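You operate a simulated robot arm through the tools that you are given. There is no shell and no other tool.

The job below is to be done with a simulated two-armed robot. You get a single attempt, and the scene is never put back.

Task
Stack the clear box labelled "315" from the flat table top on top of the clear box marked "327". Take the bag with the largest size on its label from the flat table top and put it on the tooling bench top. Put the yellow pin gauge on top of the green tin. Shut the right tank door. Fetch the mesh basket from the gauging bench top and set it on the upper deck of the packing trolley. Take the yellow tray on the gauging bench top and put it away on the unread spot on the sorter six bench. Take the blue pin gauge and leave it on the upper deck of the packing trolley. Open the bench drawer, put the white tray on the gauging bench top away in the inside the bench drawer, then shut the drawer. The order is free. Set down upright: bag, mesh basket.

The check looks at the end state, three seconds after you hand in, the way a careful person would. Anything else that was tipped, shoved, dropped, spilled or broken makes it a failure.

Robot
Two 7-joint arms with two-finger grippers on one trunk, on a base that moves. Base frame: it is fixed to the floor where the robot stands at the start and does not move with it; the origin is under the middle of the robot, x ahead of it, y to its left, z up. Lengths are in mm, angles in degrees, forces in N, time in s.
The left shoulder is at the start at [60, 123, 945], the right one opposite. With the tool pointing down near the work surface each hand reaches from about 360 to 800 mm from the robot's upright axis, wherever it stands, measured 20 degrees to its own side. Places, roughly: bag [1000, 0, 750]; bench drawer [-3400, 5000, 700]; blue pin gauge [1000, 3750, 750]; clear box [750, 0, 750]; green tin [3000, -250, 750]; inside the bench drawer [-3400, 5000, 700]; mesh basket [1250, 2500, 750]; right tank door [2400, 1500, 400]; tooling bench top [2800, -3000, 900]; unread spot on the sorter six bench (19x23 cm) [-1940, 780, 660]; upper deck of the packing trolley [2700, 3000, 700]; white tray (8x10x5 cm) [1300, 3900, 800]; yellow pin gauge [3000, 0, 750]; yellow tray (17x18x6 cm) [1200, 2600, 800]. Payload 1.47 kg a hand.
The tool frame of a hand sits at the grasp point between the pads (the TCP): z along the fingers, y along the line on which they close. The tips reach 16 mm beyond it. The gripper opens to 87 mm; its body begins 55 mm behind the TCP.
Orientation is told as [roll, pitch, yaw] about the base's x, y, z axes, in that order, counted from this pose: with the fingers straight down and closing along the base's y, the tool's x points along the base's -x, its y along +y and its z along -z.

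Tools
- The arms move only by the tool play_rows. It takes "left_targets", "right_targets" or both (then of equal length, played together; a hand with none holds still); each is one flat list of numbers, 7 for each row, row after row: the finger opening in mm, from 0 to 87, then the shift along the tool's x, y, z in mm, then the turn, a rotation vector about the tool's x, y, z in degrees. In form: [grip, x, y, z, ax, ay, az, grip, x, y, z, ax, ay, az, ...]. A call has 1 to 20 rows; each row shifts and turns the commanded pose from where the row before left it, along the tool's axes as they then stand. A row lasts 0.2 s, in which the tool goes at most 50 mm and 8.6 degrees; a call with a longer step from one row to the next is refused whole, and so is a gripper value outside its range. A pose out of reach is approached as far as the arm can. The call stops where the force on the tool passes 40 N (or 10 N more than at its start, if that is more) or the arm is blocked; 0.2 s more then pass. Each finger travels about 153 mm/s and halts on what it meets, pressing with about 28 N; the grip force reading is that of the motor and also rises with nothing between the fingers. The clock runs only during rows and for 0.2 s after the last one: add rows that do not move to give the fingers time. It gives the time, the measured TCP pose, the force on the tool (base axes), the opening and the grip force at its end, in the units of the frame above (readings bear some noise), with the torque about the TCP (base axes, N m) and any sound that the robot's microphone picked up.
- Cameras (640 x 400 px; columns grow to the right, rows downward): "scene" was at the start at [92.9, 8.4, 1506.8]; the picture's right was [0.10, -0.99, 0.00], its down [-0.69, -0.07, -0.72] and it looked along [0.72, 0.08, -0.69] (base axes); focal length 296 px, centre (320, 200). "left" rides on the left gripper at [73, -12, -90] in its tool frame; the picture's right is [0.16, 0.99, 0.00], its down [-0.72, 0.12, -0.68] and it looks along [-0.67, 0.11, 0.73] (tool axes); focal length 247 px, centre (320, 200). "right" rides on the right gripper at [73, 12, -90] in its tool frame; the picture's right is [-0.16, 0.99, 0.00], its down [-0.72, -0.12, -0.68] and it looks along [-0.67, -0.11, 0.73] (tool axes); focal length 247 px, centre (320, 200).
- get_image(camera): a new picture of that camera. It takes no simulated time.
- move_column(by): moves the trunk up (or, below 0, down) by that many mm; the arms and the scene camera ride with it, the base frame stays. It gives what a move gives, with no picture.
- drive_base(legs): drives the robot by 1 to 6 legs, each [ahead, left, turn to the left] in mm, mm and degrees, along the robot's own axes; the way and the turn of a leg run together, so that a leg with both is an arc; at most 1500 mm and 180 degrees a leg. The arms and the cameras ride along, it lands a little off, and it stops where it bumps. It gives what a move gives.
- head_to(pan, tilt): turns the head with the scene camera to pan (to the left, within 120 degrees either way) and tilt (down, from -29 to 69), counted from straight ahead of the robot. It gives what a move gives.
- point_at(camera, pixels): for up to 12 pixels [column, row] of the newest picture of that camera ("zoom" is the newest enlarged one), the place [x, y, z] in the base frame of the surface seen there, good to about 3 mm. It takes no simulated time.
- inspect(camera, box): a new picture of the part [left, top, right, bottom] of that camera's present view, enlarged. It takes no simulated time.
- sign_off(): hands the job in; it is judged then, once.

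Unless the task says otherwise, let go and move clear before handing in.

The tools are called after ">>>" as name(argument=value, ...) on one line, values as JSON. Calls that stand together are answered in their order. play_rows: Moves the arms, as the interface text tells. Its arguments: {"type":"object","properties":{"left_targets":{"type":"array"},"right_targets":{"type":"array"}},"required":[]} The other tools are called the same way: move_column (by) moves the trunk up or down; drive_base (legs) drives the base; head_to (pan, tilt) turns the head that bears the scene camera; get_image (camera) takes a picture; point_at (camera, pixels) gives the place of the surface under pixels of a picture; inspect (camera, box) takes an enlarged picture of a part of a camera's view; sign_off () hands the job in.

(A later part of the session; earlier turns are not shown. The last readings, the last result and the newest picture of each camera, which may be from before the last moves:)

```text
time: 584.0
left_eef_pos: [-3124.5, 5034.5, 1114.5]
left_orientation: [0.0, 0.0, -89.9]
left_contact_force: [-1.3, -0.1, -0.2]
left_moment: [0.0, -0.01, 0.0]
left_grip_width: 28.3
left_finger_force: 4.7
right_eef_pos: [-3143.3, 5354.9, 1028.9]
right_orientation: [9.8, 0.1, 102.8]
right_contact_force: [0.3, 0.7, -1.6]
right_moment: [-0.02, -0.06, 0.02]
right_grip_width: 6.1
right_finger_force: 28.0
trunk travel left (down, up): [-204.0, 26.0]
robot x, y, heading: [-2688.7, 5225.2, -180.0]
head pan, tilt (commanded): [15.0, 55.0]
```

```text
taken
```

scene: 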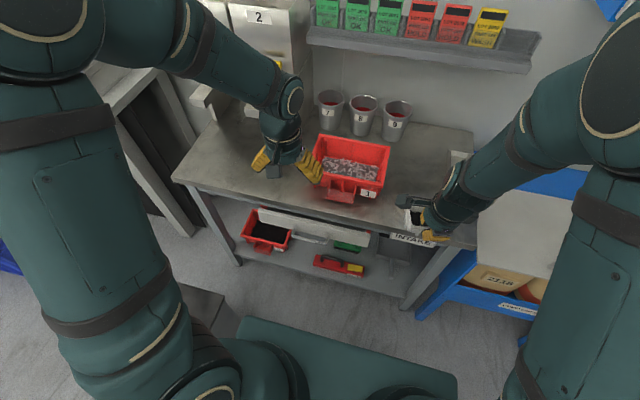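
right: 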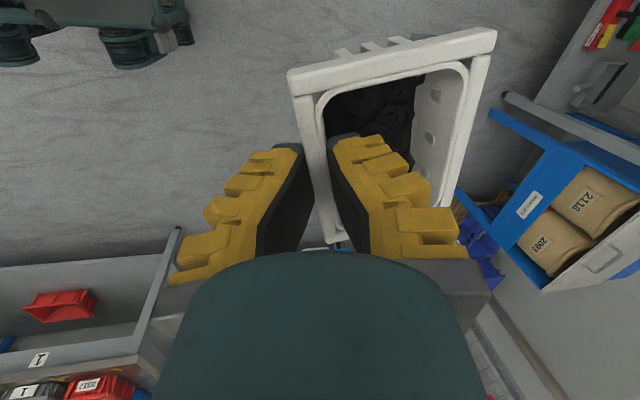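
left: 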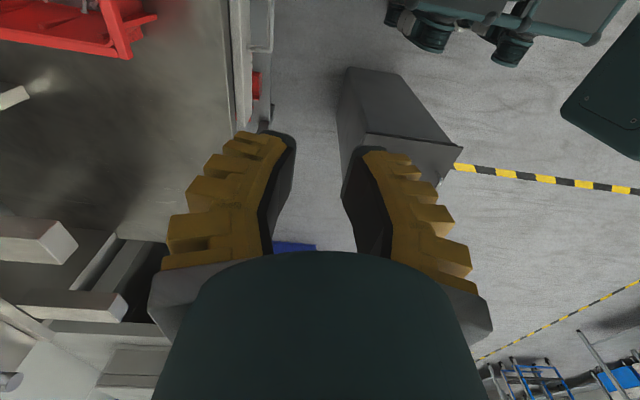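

I'll move over the handle and descend to about z≈800 for a closer look.

>>> play_rows(left_targets=[22, 5.7, -38, 0, 0, 0, 0, 22, 5.7, -38, 0, 0, 0, 0, 22, 0, 0, 45, 0, 0, 0, 22, 0, 0, 45, 0, 0, 0, 22, 0, 0, 45, 0, 0, 0, 22, 0, 0, 45, 0, 0, 0, 22, 0, 0, 45, 0, 0, 0, 22, 0, 0, 45, 0, 0, 0, 22, 0, 0, 40, 0, 0, 0])

>>> get_image(camera="left")

>>> get_image(camera="scene")

```text
time: 586.0
left_eef_pos: [-3198.8, 5046.5, 803.1]
left_orientation: [0.0, 0.1, -90.0]
left_contact_force: [-0.2, -0.1, 0.1]
left_moment: [-0.03, -0.06, 0.01]
left_grip_width: 28.4
left_finger_force: 4.5
right_eef_pos: [-3143.6, 5354.0, 1028.3]
right_orientation: [9.7, 0.1, 102.7]
right_contact_force: [-0.2, -0.4, -2.3]
right_moment: [0.03, -0.1, 0.0]
right_grip_width: 6.1
right_finger_force: 27.9
trunk travel left (down, up): [-204.0, 26.0]
robot x, y, heading: [-2689.6, 5225.8, -180.1]
head pan, tilt (commanded): [15.0, 55.0]
```

```text
taken
```

left: 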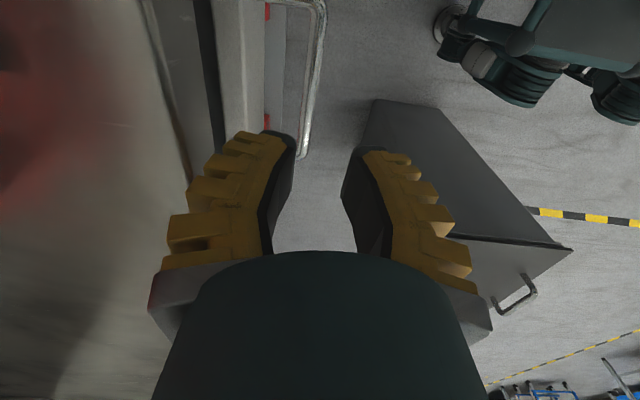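

```text
taken
```

scene: 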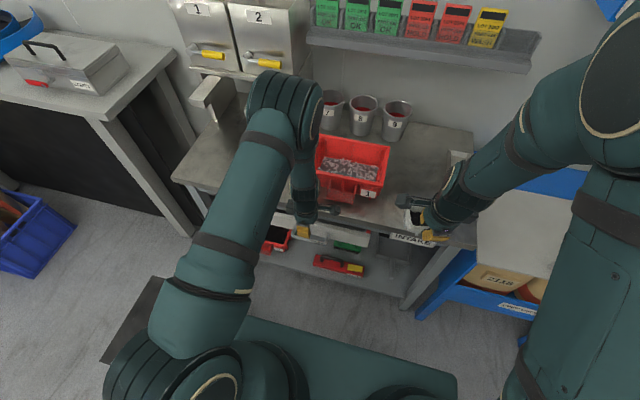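

The bar runs from (320,5) to (303,155), about 6 mm to the drawer side of the TCP, which is where I want it between the fingers. I'll shift 3 mm and descend to z≈689.

>>> play_rows(left_targets=[22, 0, -3.5, 40, 0, 0, 0, 22, 0, 0, 35, 0, 0, 0, 22, 0, 0, 20, 0, 0, 0, 22, 0, 0, 0, 0, 0, 0])

>>> get_image(camera="left")

>>> inspect(camera="scene", box=[230, 150, 390, 280])

```text
time: 587.0
left_eef_pos: [-3202.7, 5045.7, 709.5]
left_orientation: [0.0, 0.0, -90.1]
left_contact_force: [0.0, 0.2, -0.1]
left_moment: [-0.02, 0.01, 0.0]
left_grip_width: 28.4
left_finger_force: 5.2
right_eef_pos: [-3143.6, 5354.9, 1027.8]
right_orientation: [9.8, 0.0, 102.7]
right_contact_force: [-0.6, -0.2, -1.7]
right_moment: [0.0, -0.06, 0.01]
right_grip_width: 5.8
right_finger_force: 27.9
trunk travel left (down, up): [-204.0, 26.0]
robot x, y, heading: [-2688.9, 5222.0, -179.6]
head pan, tilt (commanded): [15.0, 55.0]
```

```text
taken
```

left: 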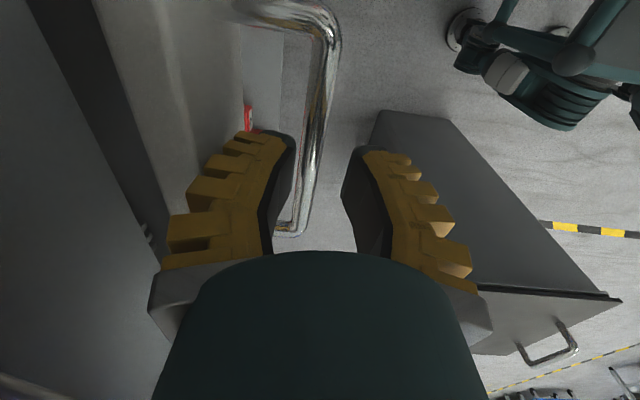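

```text
3.08 times, centred on (310, 215) of scene
```

zoom: 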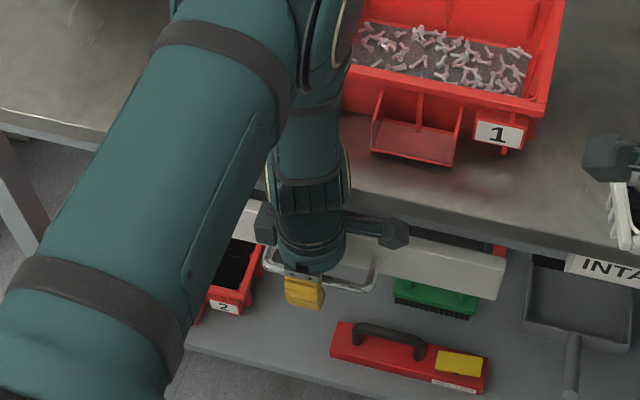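

The bar passes between the two fingers. I'll lower 19 mm and close on it.

>>> play_rows(left_targets=[22, 0, 0, 12, 0, 0, 0, 22, 0, 0, 7, 0, 0, 0, 22, 0, 0, 0, 0, 0, 0, 12, 0, 0, 0, 0, 0, 0, 4, 0, 0, 0, 0, 0, 0, 0, 0, 0, 0, 0, 0, 0, 0, 0, 0, 0, 0, 0, 0])

>>> get_image(camera="left")

```text
time: 588.6
left_eef_pos: [-3205.3, 5045.0, 692.1]
left_orientation: [-0.1, 0.1, -90.0]
left_contact_force: [-6.1, -0.4, 5.9]
left_moment: [-0.01, 0.02, -0.01]
left_grip_width: 6.7
left_finger_force: 30.2
right_eef_pos: [-3143.8, 5355.4, 1028.9]
right_orientation: [9.8, 0.2, 102.8]
right_contact_force: [-0.1, 0.8, -2.7]
right_moment: [0.0, -0.06, 0.0]
right_grip_width: 6.0
right_finger_force: 28.1
trunk travel left (down, up): [-204.0, 26.0]
robot x, y, heading: [-2689.9, 5227.5, -179.8]
head pan, tilt (commanded): [15.0, 55.0]
```

```text
taken
```

left: 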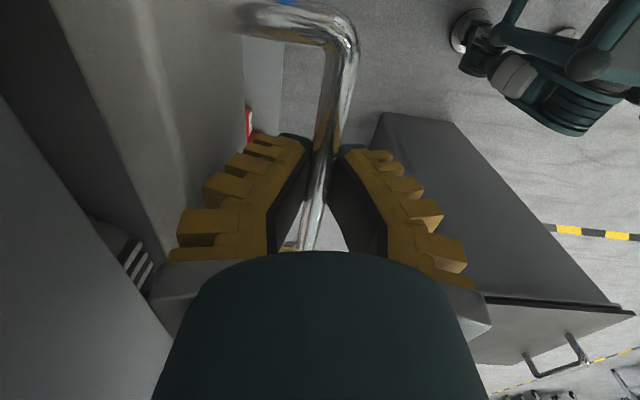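

The handle is gripped. I'll back the base up 60 mm and see whether the drawer follows.

>>> drive_base(legs=[[-60, 0, 0]])

>>> get_image(camera="scene")

>>> get_image(camera="left")

```text
time: 589.6
left_eef_pos: [-3144.7, 5045.3, 691.0]
left_orientation: [-0.1, 0.0, -90.1]
left_contact_force: [0.6, -2.5, -5.8]
left_moment: [-0.07, -0.02, 0.06]
left_grip_width: 5.9
left_finger_force: 30.1
right_eef_pos: [-3085.9, 5354.1, 1027.6]
right_orientation: [9.7, 0.1, 102.9]
right_contact_force: [-0.1, -0.2, -1.8]
right_moment: [-0.04, -0.07, 0.0]
right_grip_width: 5.9
right_finger_force: 27.8
trunk travel left (down, up): [-204.0, 26.0]
robot x, y, heading: [-2630.8, 5225.7, -179.9]
head pan, tilt (commanded): [15.0, 55.0]
```

```text
taken
```

scene: 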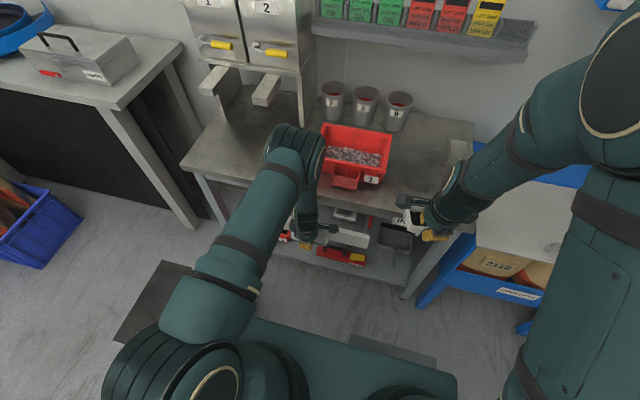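

```text
taken
```

left: 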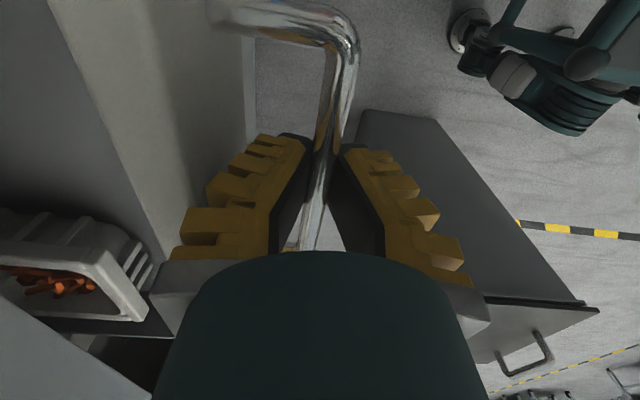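

The drawer is opening, and there's already a white tray with orange parts inside it. I'll pull 130 mm more.

>>> drive_base(legs=[[-130, 0, 0]])

>>> get_image(camera="scene")

>>> get_image(camera="left")

>>> inspect(camera="scene", box=[270, 170, 450, 300])

```text
time: 590.9
left_eef_pos: [-3015.7, 5046.0, 689.9]
left_orientation: [0.0, 0.0, -90.1]
left_contact_force: [-0.6, -7.8, -7.2]
left_moment: [-0.2, 0.03, 0.04]
left_grip_width: 6.0
left_finger_force: 30.6
right_eef_pos: [-2955.7, 5355.0, 1028.3]
right_orientation: [9.9, -0.1, 102.8]
right_contact_force: [1.0, -0.8, -2.0]
right_moment: [0.03, -0.08, 0.01]
right_grip_width: 6.0
right_finger_force: 29.0
trunk travel left (down, up): [-204.0, 26.0]
robot x, y, heading: [-2500.1, 5221.8, -179.8]
head pan, tilt (commanded): [15.0, 55.0]
```

```text
taken
```

scene: 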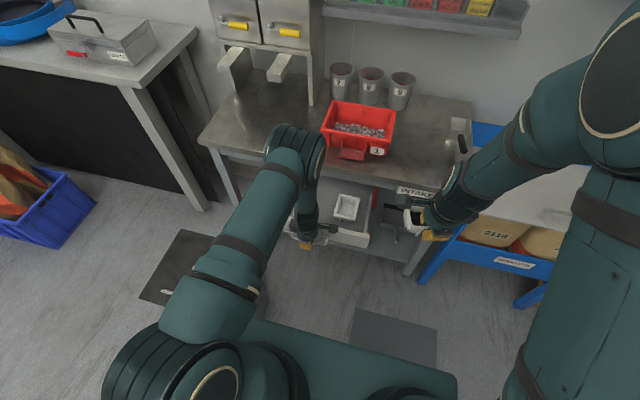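

```text
taken
```

left: 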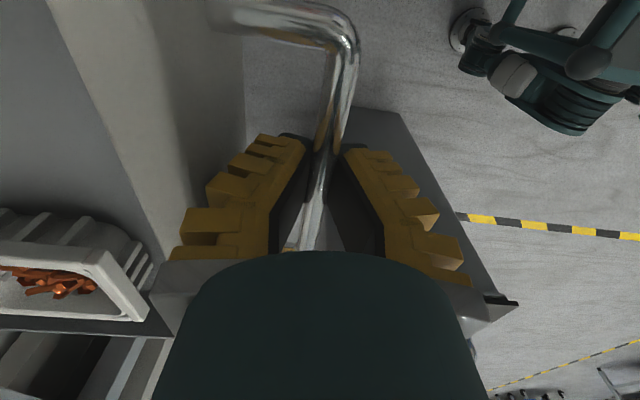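

```text
3.08 times, centred on (360, 235) of scene
```

zoom: 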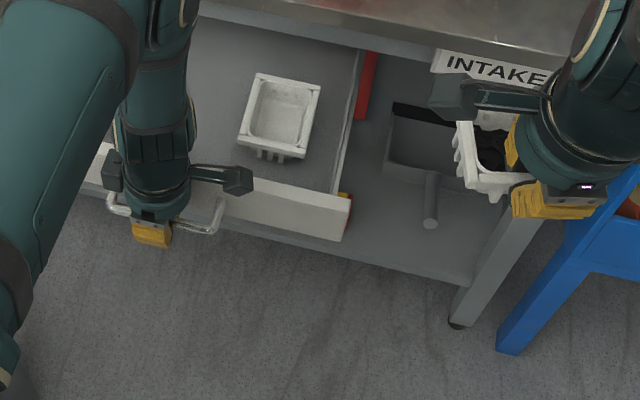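

The drawer is open about 190 mm and already holds a white tray on the right, zoom (280,115), and one with orange parts on the left. I'll release the handle, lift the left hand clear and look inside.

>>> play_rows(left_targets=[8, 0, 0, 0, 0, 0, 0, 16, 0, 0, 0, 0, 0, 0, 22, 0, 0, 0, 0, 0, 0, 22, 0, 0, 0, 0, 0, 0, 22, 0, 0, -25, 0, 0, 0, 22, 0, 0, -40, 0, 0, 0, 22, 0, 0, -45, 0, 0, 0, 22, 0, 0, -45, 0, 0, 0, 22, 0, 0, -45, 0, 0, 0, 22, 0, 0, -45, 0, 0, 0, 22, 0, 0, -45, 0, 0, 0, 22, 0, 0, -45, 0, 0, 0, 22, 0, 0, -45, 0, 0, 0])

>>> get_image(camera="scene")

>>> get_image(camera="left")

```text
time: 593.7
left_eef_pos: [-3013.6, 5046.2, 1073.8]
left_orientation: [0.0, 0.0, -90.0]
left_contact_force: [-0.1, -0.6, 0.0]
left_moment: [0.06, 0.0, 0.01]
left_grip_width: 28.7
left_finger_force: 4.3
right_eef_pos: [-2955.5, 5356.0, 1028.5]
right_orientation: [9.7, 0.0, 102.8]
right_contact_force: [0.0, 0.8, -1.7]
right_moment: [0.03, -0.11, 0.02]
right_grip_width: 6.1
right_finger_force: 27.8
trunk travel left (down, up): [-204.0, 26.0]
robot x, y, heading: [-2503.1, 5224.4, -180.0]
head pan, tilt (commanded): [15.0, 55.0]
```

```text
taken
```

scene: 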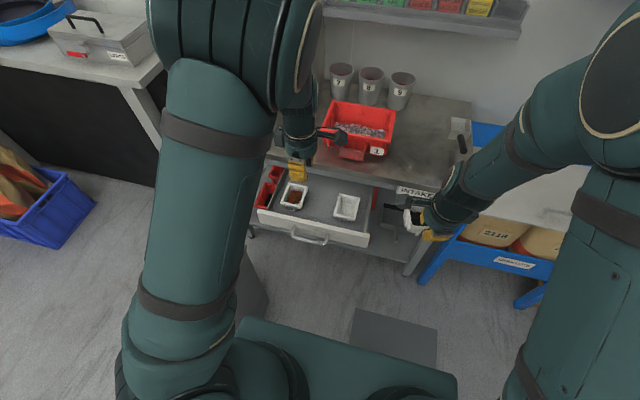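

```text
taken
```

left: 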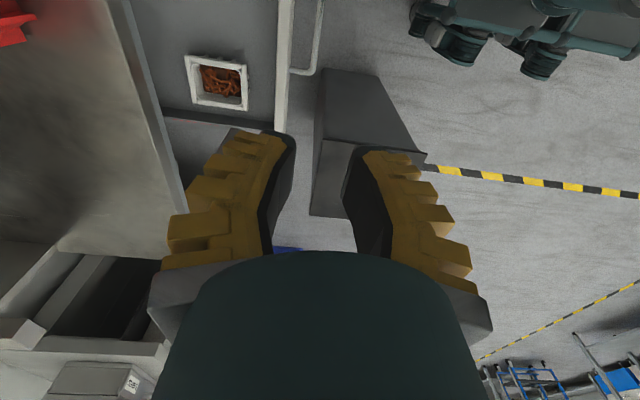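

Now I can see inside the drawer: trays at (295,195) and (346,207). I'll measure the free space.

>>> inspect(camera="scene", box=[245, 170, 385, 260])

>>> point_at(camera="zoom", pixels=[[255, 90], [275, 150], [255, 200], [180, 150], [400, 140], [520, 160], [510, 240], [400, 220], [330, 140], [330, 220], [570, 200], [120, 190]])

```text
4.44 times, centred on (315, 215) of scene
```

zoom: 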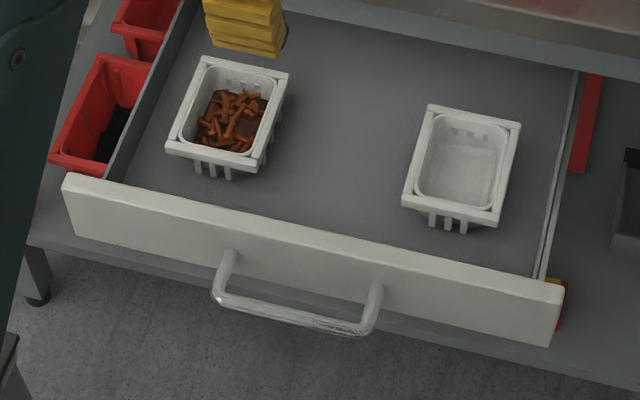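

```text
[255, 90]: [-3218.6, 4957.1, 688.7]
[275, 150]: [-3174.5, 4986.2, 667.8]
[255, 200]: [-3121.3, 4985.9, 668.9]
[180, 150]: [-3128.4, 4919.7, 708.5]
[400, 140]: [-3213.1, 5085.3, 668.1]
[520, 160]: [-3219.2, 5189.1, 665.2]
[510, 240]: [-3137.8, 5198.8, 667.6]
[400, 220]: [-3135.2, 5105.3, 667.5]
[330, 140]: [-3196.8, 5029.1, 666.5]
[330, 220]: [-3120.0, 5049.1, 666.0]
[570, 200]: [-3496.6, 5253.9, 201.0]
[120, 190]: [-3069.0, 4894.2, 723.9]
```

The drawer floor is at z≈667, and the gap between the two trays is about 100 mm wide. I'll measure that gap and the space behind them exactly.

>>> point_at(camera="zoom", pixels=[[284, 80], [270, 120], [258, 162], [432, 112], [418, 160], [405, 205], [205, 62], [515, 130], [350, 30], [450, 50], [180, 40], [350, 235]])

>>> get_image(camera="right")

```text
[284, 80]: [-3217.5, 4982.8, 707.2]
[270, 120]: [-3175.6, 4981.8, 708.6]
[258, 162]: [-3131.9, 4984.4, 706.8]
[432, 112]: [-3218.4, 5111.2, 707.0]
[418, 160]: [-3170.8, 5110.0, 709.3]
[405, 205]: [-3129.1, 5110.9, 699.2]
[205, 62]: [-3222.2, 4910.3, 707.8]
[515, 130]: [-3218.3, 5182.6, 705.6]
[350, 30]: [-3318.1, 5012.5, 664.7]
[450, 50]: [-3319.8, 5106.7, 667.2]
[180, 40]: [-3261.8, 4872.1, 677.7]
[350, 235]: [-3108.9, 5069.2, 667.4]
```

```text
taken
```

right: 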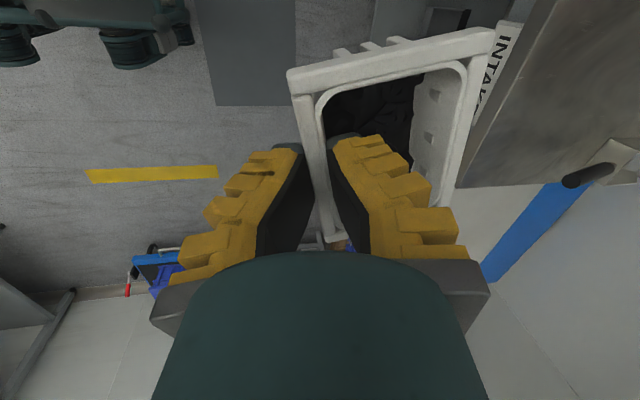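

The gap is about 118 mm wide (y 4988–5106), so the 98 mm tray fits with its long side along y, centred at y≈5047. I'll move the left hand aside, drive 120 mm closer and lower the trunk.

>>> play_rows(left_targets=[22, -37, 17, -16, 0, 0, 0, 22, -37, 17, -16, 0, 0, 0, 22, -37, 17, -16, 0, 0, 0, 22, -37, 17, -16, 0, 0, 0, 22, -37, 17, -16, 0, 0, 0])

>>> drive_base(legs=[[120, 0, 0]])

>>> move_column(by=-100)

>>> play_rows(right_targets=[0, 0, 0, 0, 0, -1.11, 6.3, 0, 0, 0, 0, 0, -1.11, 6.3, 0, 0, 0, 0, 0, 0, 0])

>>> get_image(camera="scene")

>>> get_image(camera="right")

```text
time: 594.9
left_eef_pos: [-2929.1, 4860.2, 1152.0]
left_orientation: [0.0, 0.1, -90.1]
left_contact_force: [0.3, -0.6, 0.1]
left_moment: [0.01, 0.0, 0.03]
left_grip_width: 28.1
left_finger_force: 4.6
right_eef_pos: [-2956.1, 5354.1, 1028.7]
right_orientation: [9.9, 0.0, 102.8]
right_contact_force: [0.9, -0.3, -1.3]
right_moment: [0.0, -0.03, 0.04]
right_grip_width: 6.3
right_finger_force: 28.1
trunk travel left (down, up): [-204.0, 26.0]
robot x, y, heading: [-2502.6, 5226.9, -179.8]
head pan, tilt (commanded): [15.0, 55.0]
```

```text
time: 596.1
left_eef_pos: [-3050.2, 4861.5, 1150.8]
left_orientation: [0.0, 0.1, -90.1]
left_contact_force: [0.3, 0.0, -0.3]
left_moment: [-0.02, -0.01, -0.02]
left_grip_width: 28.5
left_finger_force: 4.6
right_eef_pos: [-3074.5, 5355.4, 1026.8]
right_orientation: [9.8, 0.0, 102.6]
right_contact_force: [-0.1, 1.5, -2.9]
right_moment: [0.01, -0.04, -0.02]
right_grip_width: 5.9
right_finger_force: 28.4
trunk travel left (down, up): [-204.0, 26.0]
robot x, y, heading: [-2616.4, 5222.9, -179.9]
head pan, tilt (commanded): [15.0, 55.0]
```

```text
time: 597.4
left_eef_pos: [-3049.3, 4860.5, 1051.2]
left_orientation: [-0.1, 0.1, -90.1]
left_contact_force: [-0.6, -0.5, 0.5]
left_moment: [-0.04, -0.02, -0.03]
left_grip_width: 28.3
left_finger_force: 3.9
right_eef_pos: [-3075.9, 5355.4, 929.1]
right_orientation: [9.9, 0.1, 102.7]
right_contact_force: [0.2, 0.5, -0.9]
right_moment: [0.01, -0.09, 0.0]
right_grip_width: 5.9
right_finger_force: 28.3
trunk travel left (down, up): [-104.0, 126.0]
robot x, y, heading: [-2618.3, 5224.6, -179.9]
head pan, tilt (commanded): [15.0, 55.0]
```

```text
time: 598.2
left_eef_pos: [-3048.9, 4861.5, 1050.9]
left_orientation: [0.0, 0.0, -90.1]
left_contact_force: [0.5, 0.0, -0.3]
left_moment: [0.01, 0.01, 0.0]
left_grip_width: 28.4
left_finger_force: 3.8
right_eef_pos: [-3074.6, 5355.2, 927.7]
right_orientation: [9.6, -0.1, 89.9]
right_contact_force: [0.9, 0.0, -2.0]
right_moment: [0.01, -0.08, 0.03]
right_grip_width: 6.2
right_finger_force: 27.5
trunk travel left (down, up): [-104.0, 126.0]
robot x, y, heading: [-2619.6, 5224.6, -179.9]
head pan, tilt (commanded): [15.0, 55.0]
```

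```text
taken
```

scene: 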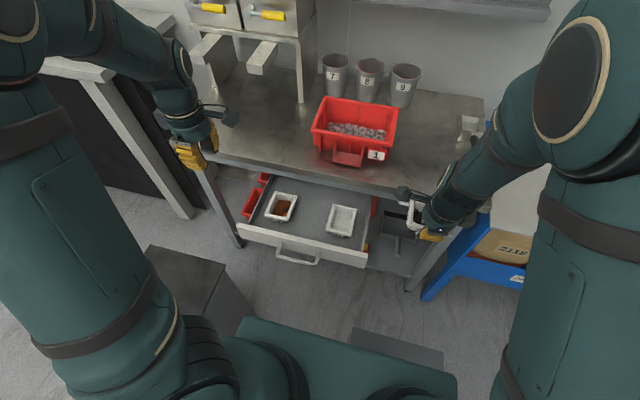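

```text
taken
```

right: 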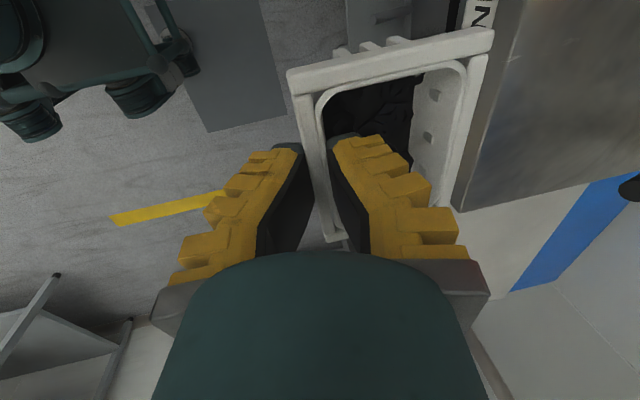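

The tray is square to the drawer now. I'll carry it over the gap.

>>> play_rows(right_targets=[0, 44, 8.5, 1.5, 0, 0, 0, 0, 44, 8.5, 1.5, 0, 0, 0, 0, 44, 8.5, 1.5, 0, 0, 0, 0, 44, 8.5, 1.5, 0, 0, 0, 0, 44, 8.5, 1.5, 0, 0, 0, 0, 44, 8.5, 1.5, 0, 0, 0, 0, 44, 8.5, 1.5, 0, 0, 0])

>>> get_image(camera="scene")

>>> get_image(camera="right")

```text
time: 599.8
left_eef_pos: [-3048.5, 4860.5, 1049.6]
left_orientation: [0.1, 0.0, -90.1]
left_contact_force: [0.5, -0.1, -0.7]
left_moment: [0.04, 0.01, -0.02]
left_grip_width: 28.6
left_finger_force: 4.2
right_eef_pos: [-3137.7, 5047.5, 924.9]
right_orientation: [9.6, -0.2, 89.9]
right_contact_force: [0.0, -0.3, -3.0]
right_moment: [0.02, -0.06, -0.01]
right_grip_width: 5.7
right_finger_force: 28.1
trunk travel left (down, up): [-104.0, 126.0]
robot x, y, heading: [-2618.1, 5225.3, -179.9]
head pan, tilt (commanded): [15.0, 55.0]
```

```text
taken
```

scene: 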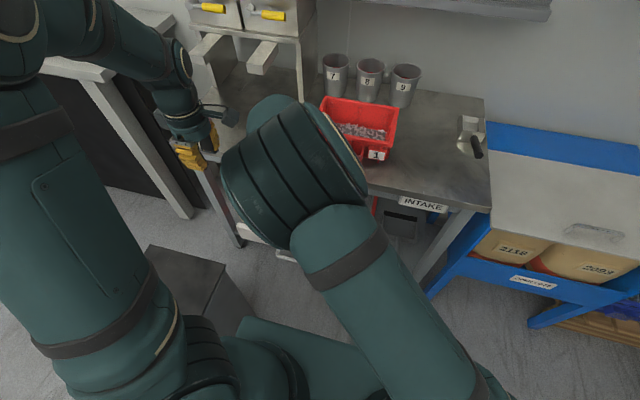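

```text
taken
```

right: 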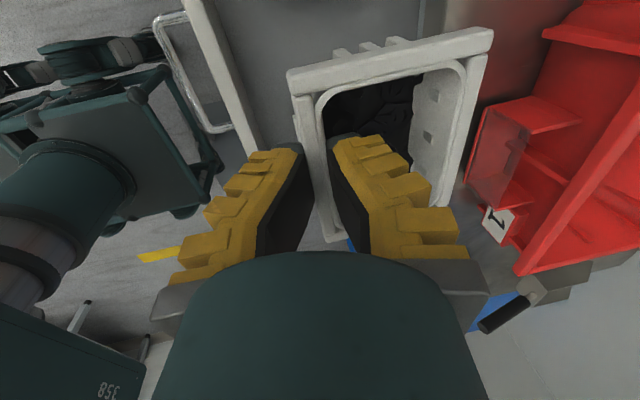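

The tray is over the gap. I'll measure its actual corners to be sure of the fit.

>>> point_at(camera="right", pixels=[[294, 78], [298, 95], [488, 40], [480, 60], [333, 238], [390, 55], [395, 50], [450, 185], [320, 190], [240, 60], [200, 30]])

```text
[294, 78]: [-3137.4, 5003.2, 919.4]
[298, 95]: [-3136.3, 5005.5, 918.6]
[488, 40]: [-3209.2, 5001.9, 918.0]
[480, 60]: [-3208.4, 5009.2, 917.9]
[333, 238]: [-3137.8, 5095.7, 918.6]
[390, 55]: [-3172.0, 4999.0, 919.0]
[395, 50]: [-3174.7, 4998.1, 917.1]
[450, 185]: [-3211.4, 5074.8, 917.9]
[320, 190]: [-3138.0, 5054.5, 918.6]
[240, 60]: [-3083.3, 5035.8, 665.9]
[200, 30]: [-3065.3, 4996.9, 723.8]
```

The held tray spans y 4997–5097 in the 4988–5106 gap, with about 9 mm on each side, and is level. I'll lower it vertically 175 mm and re-check.

>>> play_rows(right_targets=[0, 0, -7.8, 44.3, 0, 0, 0, 0, 0, -7.8, 44.3, 0, 0, 0, 0, 0, -7.8, 44.3, 0, 0, 0, 0, 0, -6.9, 39.4, 0, 0, 0, 0, 0, 0, 0, 0, 0, 0])

>>> get_image(camera="right")

>>> get_image(camera="scene")

>>> get_image(camera="left")

```text
time: 601.0
left_eef_pos: [-3048.0, 4861.3, 1050.4]
left_orientation: [0.1, 0.1, -90.1]
left_contact_force: [-0.1, -0.1, 0.5]
left_moment: [0.02, 0.01, -0.01]
left_grip_width: 28.5
left_finger_force: 4.7
right_eef_pos: [-3134.2, 5047.8, 751.2]
right_orientation: [9.8, 0.0, 89.9]
right_contact_force: [1.4, 0.1, -1.4]
right_moment: [0.0, -0.04, -0.01]
right_grip_width: 5.9
right_finger_force: 28.2
trunk travel left (down, up): [-104.0, 126.0]
robot x, y, heading: [-2616.3, 5225.0, -180.1]
head pan, tilt (commanded): [15.0, 55.0]
```

```text
taken
```

right: 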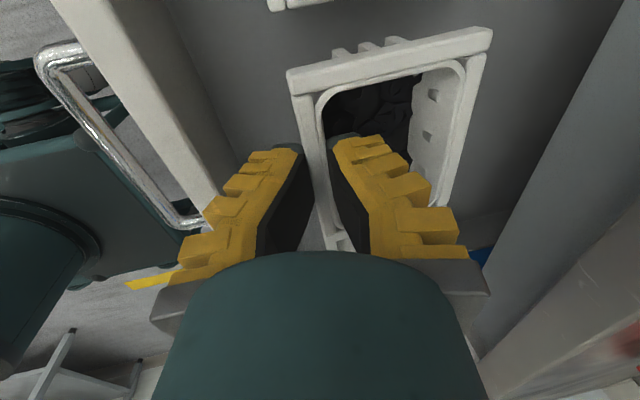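

```text
taken
```

scene: 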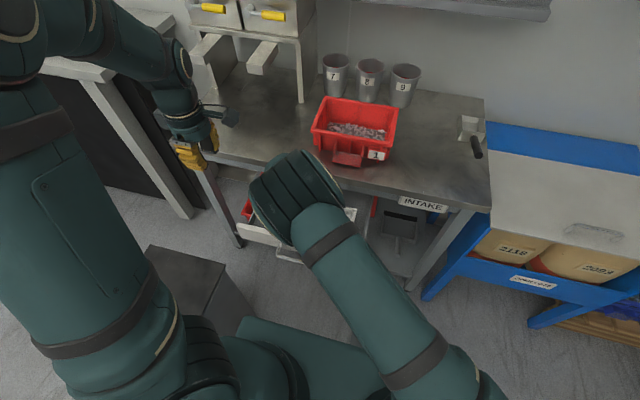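

```text
taken
```

left: 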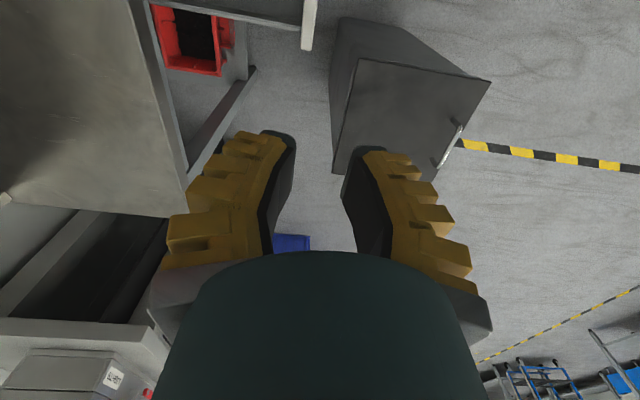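

The left tray's rim shows at the top (300,5). I'll check the clearances to both neighbours.

>>> point_at(camera="right", pixels=[[300, 5], [285, 8], [320, 2], [294, 78], [390, 52], [488, 40], [333, 238], [450, 190], [475, 225], [340, 243], [250, 60]])

>>> inspect(camera="right", box=[260, 140, 520, 290])

```text
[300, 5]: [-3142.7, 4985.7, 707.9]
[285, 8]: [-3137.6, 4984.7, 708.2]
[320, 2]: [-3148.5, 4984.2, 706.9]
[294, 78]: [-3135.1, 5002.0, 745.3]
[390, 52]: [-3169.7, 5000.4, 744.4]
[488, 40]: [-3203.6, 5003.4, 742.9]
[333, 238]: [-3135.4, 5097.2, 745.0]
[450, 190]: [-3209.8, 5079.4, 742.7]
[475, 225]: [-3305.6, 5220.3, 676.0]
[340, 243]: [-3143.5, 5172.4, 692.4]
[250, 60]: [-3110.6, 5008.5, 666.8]
```

```text
2.46 times, centred on (390, 215) of right
```

zoom: 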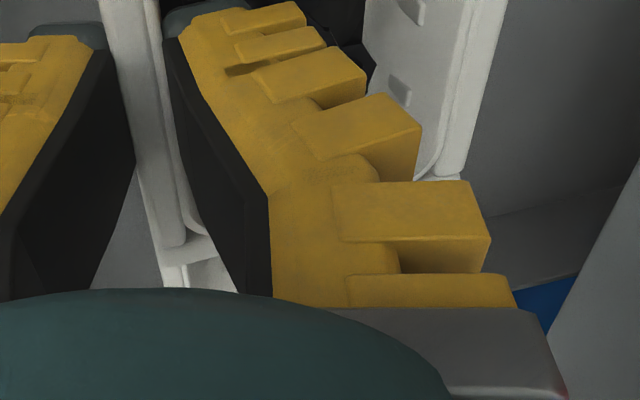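

There is about 12 mm on the left and 8 mm on the right. I'll shift 2 mm left and lower to the drawer floor.

>>> play_rows(right_targets=[0, 2, -2.4, 13.8, 0, 0, 0, 0, 0, -2.4, 13.8, 0, 0, 0, 0, 0, 0, 0, 0, 0, 0])

>>> play_rows(right_targets=[0, 0, -0.7, 3.9, 0, 0, 0, 0, 0, 0, 0, 0, 0, 0])

>>> play_rows(right_targets=[0, 0, -0.5, 2.5, 0, 0, 0, 0, 0, 0, 0, 0, 0, 0])

```text
time: 601.8
left_eef_pos: [-3049.0, 4860.6, 1050.3]
left_orientation: [0.0, 0.0, -90.1]
left_contact_force: [0.9, 0.0, -0.9]
left_moment: [0.01, 0.0, -0.03]
left_grip_width: 28.3
left_finger_force: 4.6
right_eef_pos: [-3134.9, 5046.6, 723.4]
right_orientation: [9.8, 0.0, 89.8]
right_contact_force: [0.2, 0.1, -3.2]
right_moment: [0.01, -0.09, 0.0]
right_grip_width: 5.9
right_finger_force: 28.3
trunk travel left (down, up): [-104.0, 126.0]
robot x, y, heading: [-2620.2, 5222.3, -180.1]
head pan, tilt (commanded): [15.0, 55.0]
```

```text
time: 602.4
left_eef_pos: [-3048.9, 4861.1, 1052.4]
left_orientation: [0.0, -0.1, -90.2]
left_contact_force: [-0.4, -0.7, 0.2]
left_moment: [0.06, 0.0, 0.0]
left_grip_width: 28.1
left_finger_force: 4.7
right_eef_pos: [-3135.8, 5045.3, 719.7]
right_orientation: [9.8, -0.1, 89.8]
right_contact_force: [0.3, -0.1, -2.3]
right_moment: [-0.04, -0.06, -0.02]
right_grip_width: 6.0
right_finger_force: 27.7
trunk travel left (down, up): [-104.0, 126.0]
robot x, y, heading: [-2619.8, 5226.6, -180.2]
head pan, tilt (commanded): [15.0, 55.0]
```

```text
time: 603.0
left_eef_pos: [-3048.8, 4862.0, 1050.9]
left_orientation: [0.1, 0.0, -90.1]
left_contact_force: [0.6, 0.2, 0.2]
left_moment: [0.01, -0.01, 0.01]
left_grip_width: 28.4
left_finger_force: 4.3
right_eef_pos: [-3135.5, 5044.5, 718.2]
right_orientation: [9.8, 0.0, 89.9]
right_contact_force: [0.3, -0.3, -2.7]
right_moment: [-0.04, -0.06, 0.03]
right_grip_width: 5.9
right_finger_force: 28.7
trunk travel left (down, up): [-104.0, 126.0]
robot x, y, heading: [-2617.8, 5221.9, -180.0]
head pan, tilt (commanded): [15.0, 55.0]
```

>>> play_rows(right_targets=[0, 0, -0.4, 2.5, 0, 0, 0, 0, 0, 0, 0, 0, 0, 0])

>>> play_rows(right_targets=[0, 0, -0.4, 2, 0, 0, 0, 0, 0, 0, 0, 0, 0, 0])

>>> play_rows(right_targets=[0, 0, -0.3, 1.5, 0, 0, 0, 0, 0, 0, 0, 0, 0, 0])

```text
time: 603.6
left_eef_pos: [-3049.0, 4861.1, 1049.9]
left_orientation: [0.0, -0.1, -90.1]
left_contact_force: [-0.7, 0.1, 0.4]
left_moment: [0.04, -0.03, -0.02]
left_grip_width: 28.7
left_finger_force: 4.2
right_eef_pos: [-3134.3, 5046.2, 716.2]
right_orientation: [9.8, 0.0, 89.9]
right_contact_force: [0.0, 0.4, -1.7]
right_moment: [0.01, -0.06, 0.03]
right_grip_width: 6.0
right_finger_force: 27.9
trunk travel left (down, up): [-104.0, 126.0]
robot x, y, heading: [-2619.8, 5223.2, -179.9]
head pan, tilt (commanded): [15.0, 55.0]
```

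```text
time: 604.2
left_eef_pos: [-3049.4, 4861.7, 1050.9]
left_orientation: [0.1, 0.0, -90.2]
left_contact_force: [-0.8, -0.1, 0.8]
left_moment: [-0.02, 0.0, 0.0]
left_grip_width: 28.5
left_finger_force: 4.3
right_eef_pos: [-3134.5, 5044.6, 713.1]
right_orientation: [9.6, 0.0, 90.0]
right_contact_force: [-0.5, -0.4, -2.5]
right_moment: [0.03, -0.05, 0.0]
right_grip_width: 6.1
right_finger_force: 28.1
trunk travel left (down, up): [-104.0, 126.0]
robot x, y, heading: [-2617.2, 5220.8, -179.8]
head pan, tilt (commanded): [15.0, 55.0]
```

```text
time: 604.8
left_eef_pos: [-3049.7, 4861.3, 1050.8]
left_orientation: [0.0, -0.1, -90.1]
left_contact_force: [-0.1, -0.2, 0.2]
left_moment: [-0.02, -0.02, 0.01]
left_grip_width: 28.6
left_finger_force: 4.2
right_eef_pos: [-3135.2, 5045.0, 712.3]
right_orientation: [9.8, 0.1, 90.0]
right_contact_force: [1.5, 1.4, 5.2]
right_moment: [0.23, -0.04, -0.01]
right_grip_width: 6.1
right_finger_force: 27.6
trunk travel left (down, up): [-104.0, 126.0]
robot x, y, heading: [-2620.5, 5220.3, -179.7]
head pan, tilt (commanded): [15.0, 55.0]
```

Contact at 5.2 N. I'll open the fingers gently.

>>> play_rows(right_targets=[6, 0, 0, 0, 0, 0, 0, 12, 0, 0, 0, 0, 0, 0, 18, 0, 0, 0, 0, 0, 0, 24, 0, 0, 0, 0, 0, 0, 24, 0, 0, 0, 0, 0, 0])

>>> get_image(camera="right")

```text
time: 606.0
left_eef_pos: [-3050.4, 4861.0, 1051.1]
left_orientation: [0.0, 0.0, -90.1]
left_contact_force: [-0.5, 0.1, 0.3]
left_moment: [0.01, -0.01, -0.01]
left_grip_width: 28.4
left_finger_force: 4.7
right_eef_pos: [-3133.7, 5047.0, 712.1]
right_orientation: [9.8, 0.1, 90.0]
right_contact_force: [-0.7, -0.5, -0.5]
right_moment: [-0.01, -0.01, 0.01]
right_grip_width: 30.5
right_finger_force: 4.7
trunk travel left (down, up): [-104.0, 126.0]
robot x, y, heading: [-2621.8, 5225.6, -179.8]
head pan, tilt (commanded): [15.0, 55.0]
```

```text
taken
```

right: 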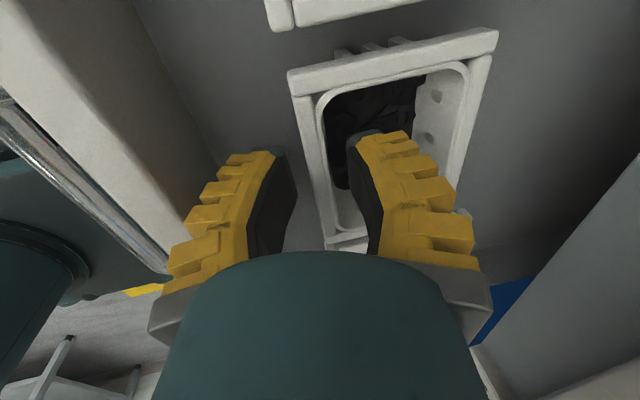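

The tray rests on the drawer floor. I'll lift the hand straight up.

>>> play_rows(right_targets=[24, 0, 2.6, -14.8, 0, 0, 0, 24, 0, 3.5, -19.7, 0, 0, 0, 24, 0, 5.2, -29.5, 0, 0, 0, 24, 0, 7, -39.4, 0, 0, 0, 24, 0, 7, -39.4, 0, 0, 0, 24, 0, 7, -39.4, 0, 0, 0, 24, 0, 7, -39.4, 0, 0, 0])

>>> get_image(camera="right")

```text
time: 607.6
left_eef_pos: [-3047.7, 4860.7, 1050.5]
left_orientation: [0.0, 0.0, -90.0]
left_contact_force: [0.2, -0.1, -0.9]
left_moment: [0.01, 0.0, -0.04]
left_grip_width: 28.3
left_finger_force: 4.5
right_eef_pos: [-3135.3, 5045.3, 940.6]
right_orientation: [9.7, 0.0, 90.1]
right_contact_force: [0.2, 0.7, -0.3]
right_moment: [0.02, 0.02, 0.0]
right_grip_width: 30.0
right_finger_force: 4.1
trunk travel left (down, up): [-104.0, 126.0]
robot x, y, heading: [-2617.0, 5224.1, -179.6]
head pan, tilt (commanded): [15.0, 55.0]
```

```text
taken
```

right: 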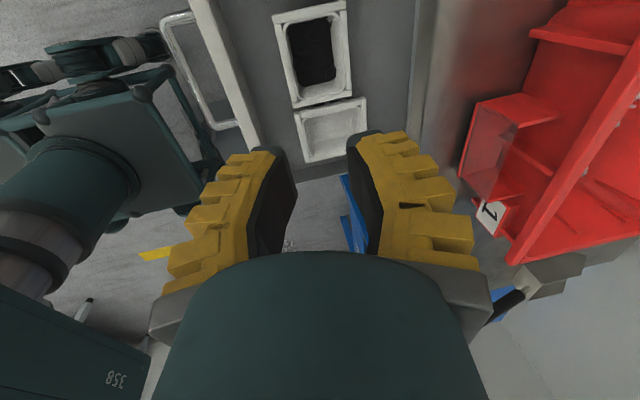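

The white tray with the nuts sits in the drawer between the other two. I'll move the right hand away, back up, and bring the closed left hand in front of the drawer handle to push it shut.

>>> play_rows(right_targets=[24, -44, -8.5, -1.5, 0, 0, 0, 24, -44, -8.5, -1.5, 0, 0, 0, 24, -44, -8.5, -1.5, 0, 0, 0, 24, -44, -8.5, -1.5, 0, 0, 0, 24, -44, -8.5, -1.5, 0, 0, 0, 40, -44, -8.5, -1.5, 0, 0, 0, 60, -44, -8.5, -1.5, 0, 0, 0, 60, 0, 0, 0, 5, 0, 0, 60, 0, 0, 0, 5, 0, 0], left_targets=[10, 0, 0, 0, 0, 0, 0, 0, 0, 0, 0, 0, 0, 0, 0, 0, 0, 0, 0, 0, 0, 0, 0, 0, 0, 0, 0, 0, 0, 0, 0, 0, 0, 0, 0, 0, 0, 0, 0, 0, 0, 0, 0, 0, 0, 0, 0, 0, 0, 0, 0, 0, 0, 0, 0, 0, 0, 0, 0, 0, 0, 0, 0])

>>> get_image(camera="scene")

>>> inspect(camera="scene", box=[225, 160, 395, 280])

```text
time: 609.6
left_eef_pos: [-3048.2, 4860.8, 1051.9]
left_orientation: [0.0, 0.0, -90.1]
left_contact_force: [0.4, -0.4, 0.6]
left_moment: [-0.01, -0.01, -0.02]
left_grip_width: 0.0
left_finger_force: 28.0
right_eef_pos: [-3075.4, 5351.3, 938.5]
right_orientation: [-0.3, 0.2, 89.9]
right_contact_force: [-0.3, -0.4, 0.6]
right_moment: [0.0, 0.02, 0.03]
right_grip_width: 64.7
right_finger_force: 2.9
trunk travel left (down, up): [-104.0, 126.0]
robot x, y, heading: [-2619.1, 5224.6, -180.1]
head pan, tilt (commanded): [15.0, 55.0]
```

```text
taken
```

scene: 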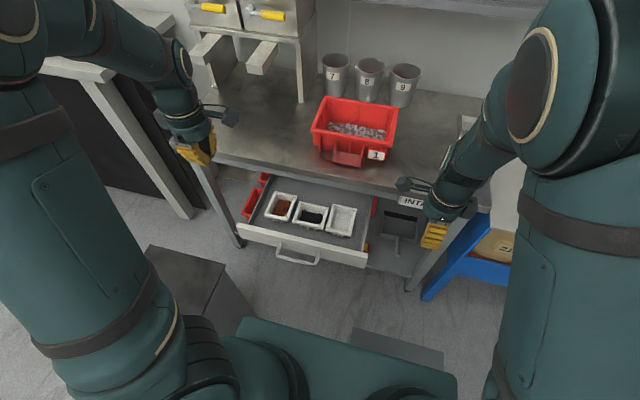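

```text
3.33 times, centred on (310, 220) of scene
```

zoom: 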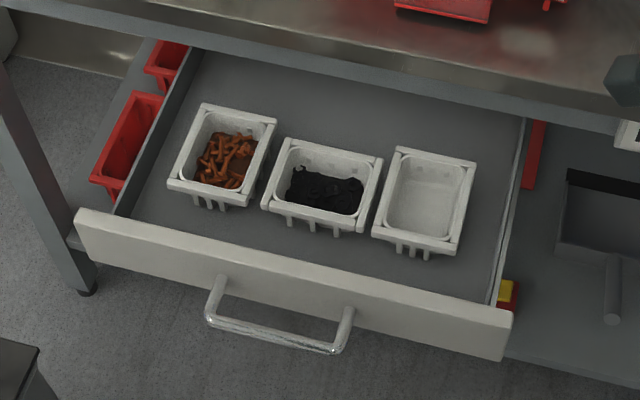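

The tray sits level in the drawer with clear gaps to both neighbours. Now I'll back up and set the closed left hand in front of the handle.

>>> drive_base(legs=[[-115, 0, 0]])

>>> play_rows(left_targets=[0, 40, -7, 0, 0, 0, 0, 0, 40, -7, 0, 0, 0, 0, 0, 40, -7, 0, 0, 0, 0, 0, 40, -7, 0, 0, 0, 0, 0, 25, 0, 0, 0, 0, 0, 0, 0, 0, 45, 0, 0, 0, 0, 0, 0, 45, 0, 0, 0, 0, 0, 0, 45, 0, 0, 0, 0, 0, 0, 45, 0, 0, 0, 0, 0, 0, 45, 0, 0, 0, 0, 0, 0, 45, 0, 0, 0])

>>> get_image(camera="left")

>>> get_image(camera="scene")

```text
time: 610.9
left_eef_pos: [-2934.9, 4862.2, 1052.2]
left_orientation: [0.0, 0.1, -90.1]
left_contact_force: [0.4, 0.6, 1.1]
left_moment: [0.0, 0.0, -0.02]
left_grip_width: 0.0
left_finger_force: 27.4
right_eef_pos: [-2959.2, 5354.1, 938.7]
right_orientation: [-0.2, 0.0, 89.9]
right_contact_force: [0.7, -0.4, -0.8]
right_moment: [0.0, 0.01, -0.05]
right_grip_width: 64.8
right_finger_force: 3.2
trunk travel left (down, up): [-104.0, 126.0]
robot x, y, heading: [-2505.3, 5225.6, -180.2]
head pan, tilt (commanded): [15.0, 55.0]
```

```text
time: 613.2
left_eef_pos: [-2963.6, 5046.7, 780.6]
left_orientation: [-0.1, 0.0, -90.1]
left_contact_force: [0.7, -0.5, 0.4]
left_moment: [0.01, -0.01, 0.03]
left_grip_width: 0.0
left_finger_force: 27.7
right_eef_pos: [-2960.4, 5352.7, 936.8]
right_orientation: [-0.3, -0.1, 89.9]
right_contact_force: [-0.3, -1.0, 0.4]
right_moment: [-0.01, -0.02, 0.03]
right_grip_width: 64.6
right_finger_force: 3.5
trunk travel left (down, up): [-104.0, 126.0]
robot x, y, heading: [-2507.4, 5223.9, -180.3]
head pan, tilt (commanded): [15.0, 55.0]
```

```text
taken
```

left: 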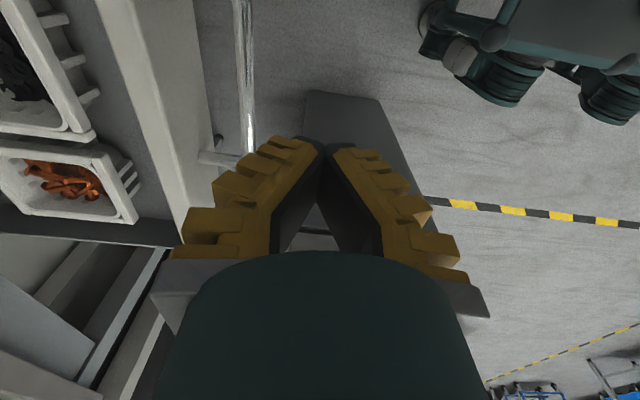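

```text
taken
```

scene: 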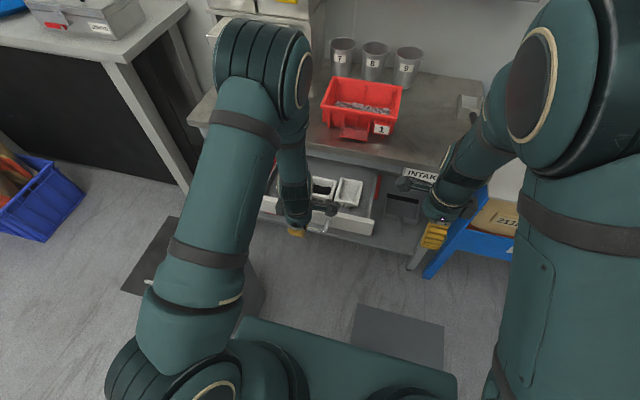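

The handle bar is just in front of the closed fingers. I'll lower 90 mm and roll forward 150 mm to push the drawer most of the way in.

>>> play_rows(left_targets=[0, 0, 0, 45, 0, 0, 0, 0, 0, 0, 43, 0, 0, 0])

>>> drive_base(legs=[[150, 0, 0.2]])

>>> get_image(camera="left")

>>> get_image(camera="scene")

```text
time: 613.9
left_eef_pos: [-2964.2, 5048.0, 694.4]
left_orientation: [-0.1, 0.0, -90.1]
left_contact_force: [0.0, -0.3, -0.9]
left_moment: [0.02, 0.0, 0.0]
left_grip_width: 0.0
left_finger_force: 28.4
right_eef_pos: [-2961.0, 5353.7, 938.2]
right_orientation: [-0.3, 0.0, 89.9]
right_contact_force: [-0.1, 0.6, 0.5]
right_moment: [-0.01, 0.04, 0.01]
right_grip_width: 64.7
right_finger_force: 3.3
trunk travel left (down, up): [-104.0, 126.0]
robot x, y, heading: [-2508.0, 5223.8, -180.1]
head pan, tilt (commanded): [15.0, 55.0]
```

```text
time: 615.2
left_eef_pos: [-3114.5, 5044.6, 695.8]
left_orientation: [0.1, 0.0, -89.8]
left_contact_force: [-0.2, 0.2, 0.0]
left_moment: [-0.03, -0.01, 0.04]
left_grip_width: 0.1
left_finger_force: 27.5
right_eef_pos: [-3113.0, 5350.1, 937.6]
right_orientation: [-0.2, -0.1, 90.2]
right_contact_force: [-0.7, -0.7, 0.1]
right_moment: [-0.03, -0.04, -0.02]
right_grip_width: 64.4
right_finger_force: 3.3
trunk travel left (down, up): [-104.0, 126.0]
robot x, y, heading: [-2653.1, 5224.7, -179.7]
head pan, tilt (commanded): [15.0, 55.0]
```

```text
taken
```

left: 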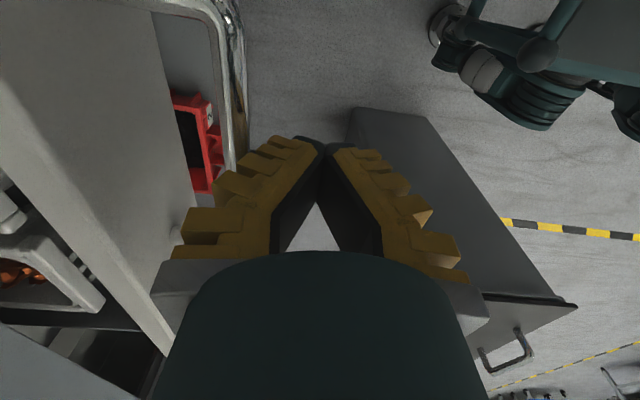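

```text
taken
```

scene: 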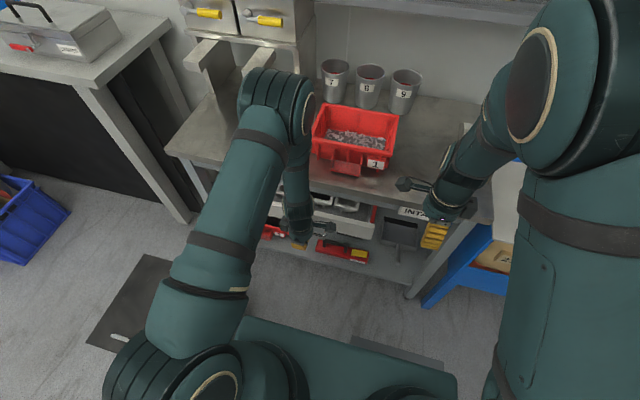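

The drawer is moving in. I'll measure how far it still has to go.

>>> point_at(camera="scene", pixels=[[350, 228], [365, 232], [340, 225], [330, 208], [372, 212], [330, 190]])

>>> drive_base(legs=[[35, 0, 0]])

>>> get_image(camera="scene")

>>> point_at(camera="scene", pixels=[[350, 218], [360, 222], [365, 225], [340, 215], [345, 225]])

```text
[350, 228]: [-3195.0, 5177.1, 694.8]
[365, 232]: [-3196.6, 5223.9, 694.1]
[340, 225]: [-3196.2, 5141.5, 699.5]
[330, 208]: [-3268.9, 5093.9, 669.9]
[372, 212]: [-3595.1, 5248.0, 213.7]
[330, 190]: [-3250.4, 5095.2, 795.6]
```

```text
time: 616.1
left_eef_pos: [-3150.7, 5044.6, 694.3]
left_orientation: [0.1, 0.0, -89.8]
left_contact_force: [0.0, 0.9, 0.4]
left_moment: [0.02, -0.04, 0.01]
left_grip_width: 0.0
left_finger_force: 28.2
right_eef_pos: [-3148.4, 5350.3, 936.9]
right_orientation: [-0.3, 0.0, 90.1]
right_contact_force: [-0.3, 0.7, 0.2]
right_moment: [-0.01, -0.06, 0.02]
right_grip_width: 64.8
right_finger_force: 2.4
trunk travel left (down, up): [-104.0, 126.0]
robot x, y, heading: [-2689.9, 5227.2, -179.5]
head pan, tilt (commanded): [15.0, 55.0]
```

```text
taken
```

scene: 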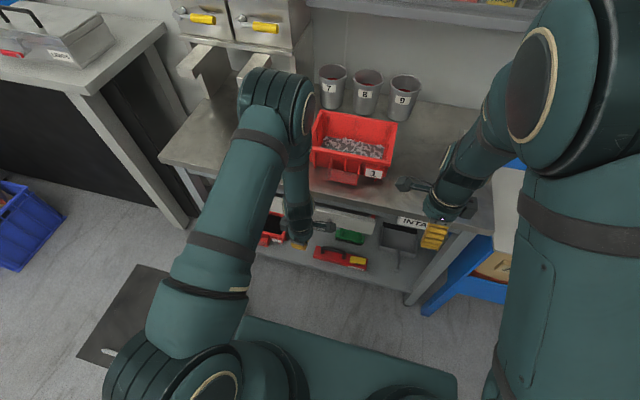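

```text
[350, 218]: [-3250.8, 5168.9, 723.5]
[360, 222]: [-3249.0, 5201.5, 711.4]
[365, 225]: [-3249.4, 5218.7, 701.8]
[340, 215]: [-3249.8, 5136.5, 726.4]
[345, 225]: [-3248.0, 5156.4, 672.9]
```

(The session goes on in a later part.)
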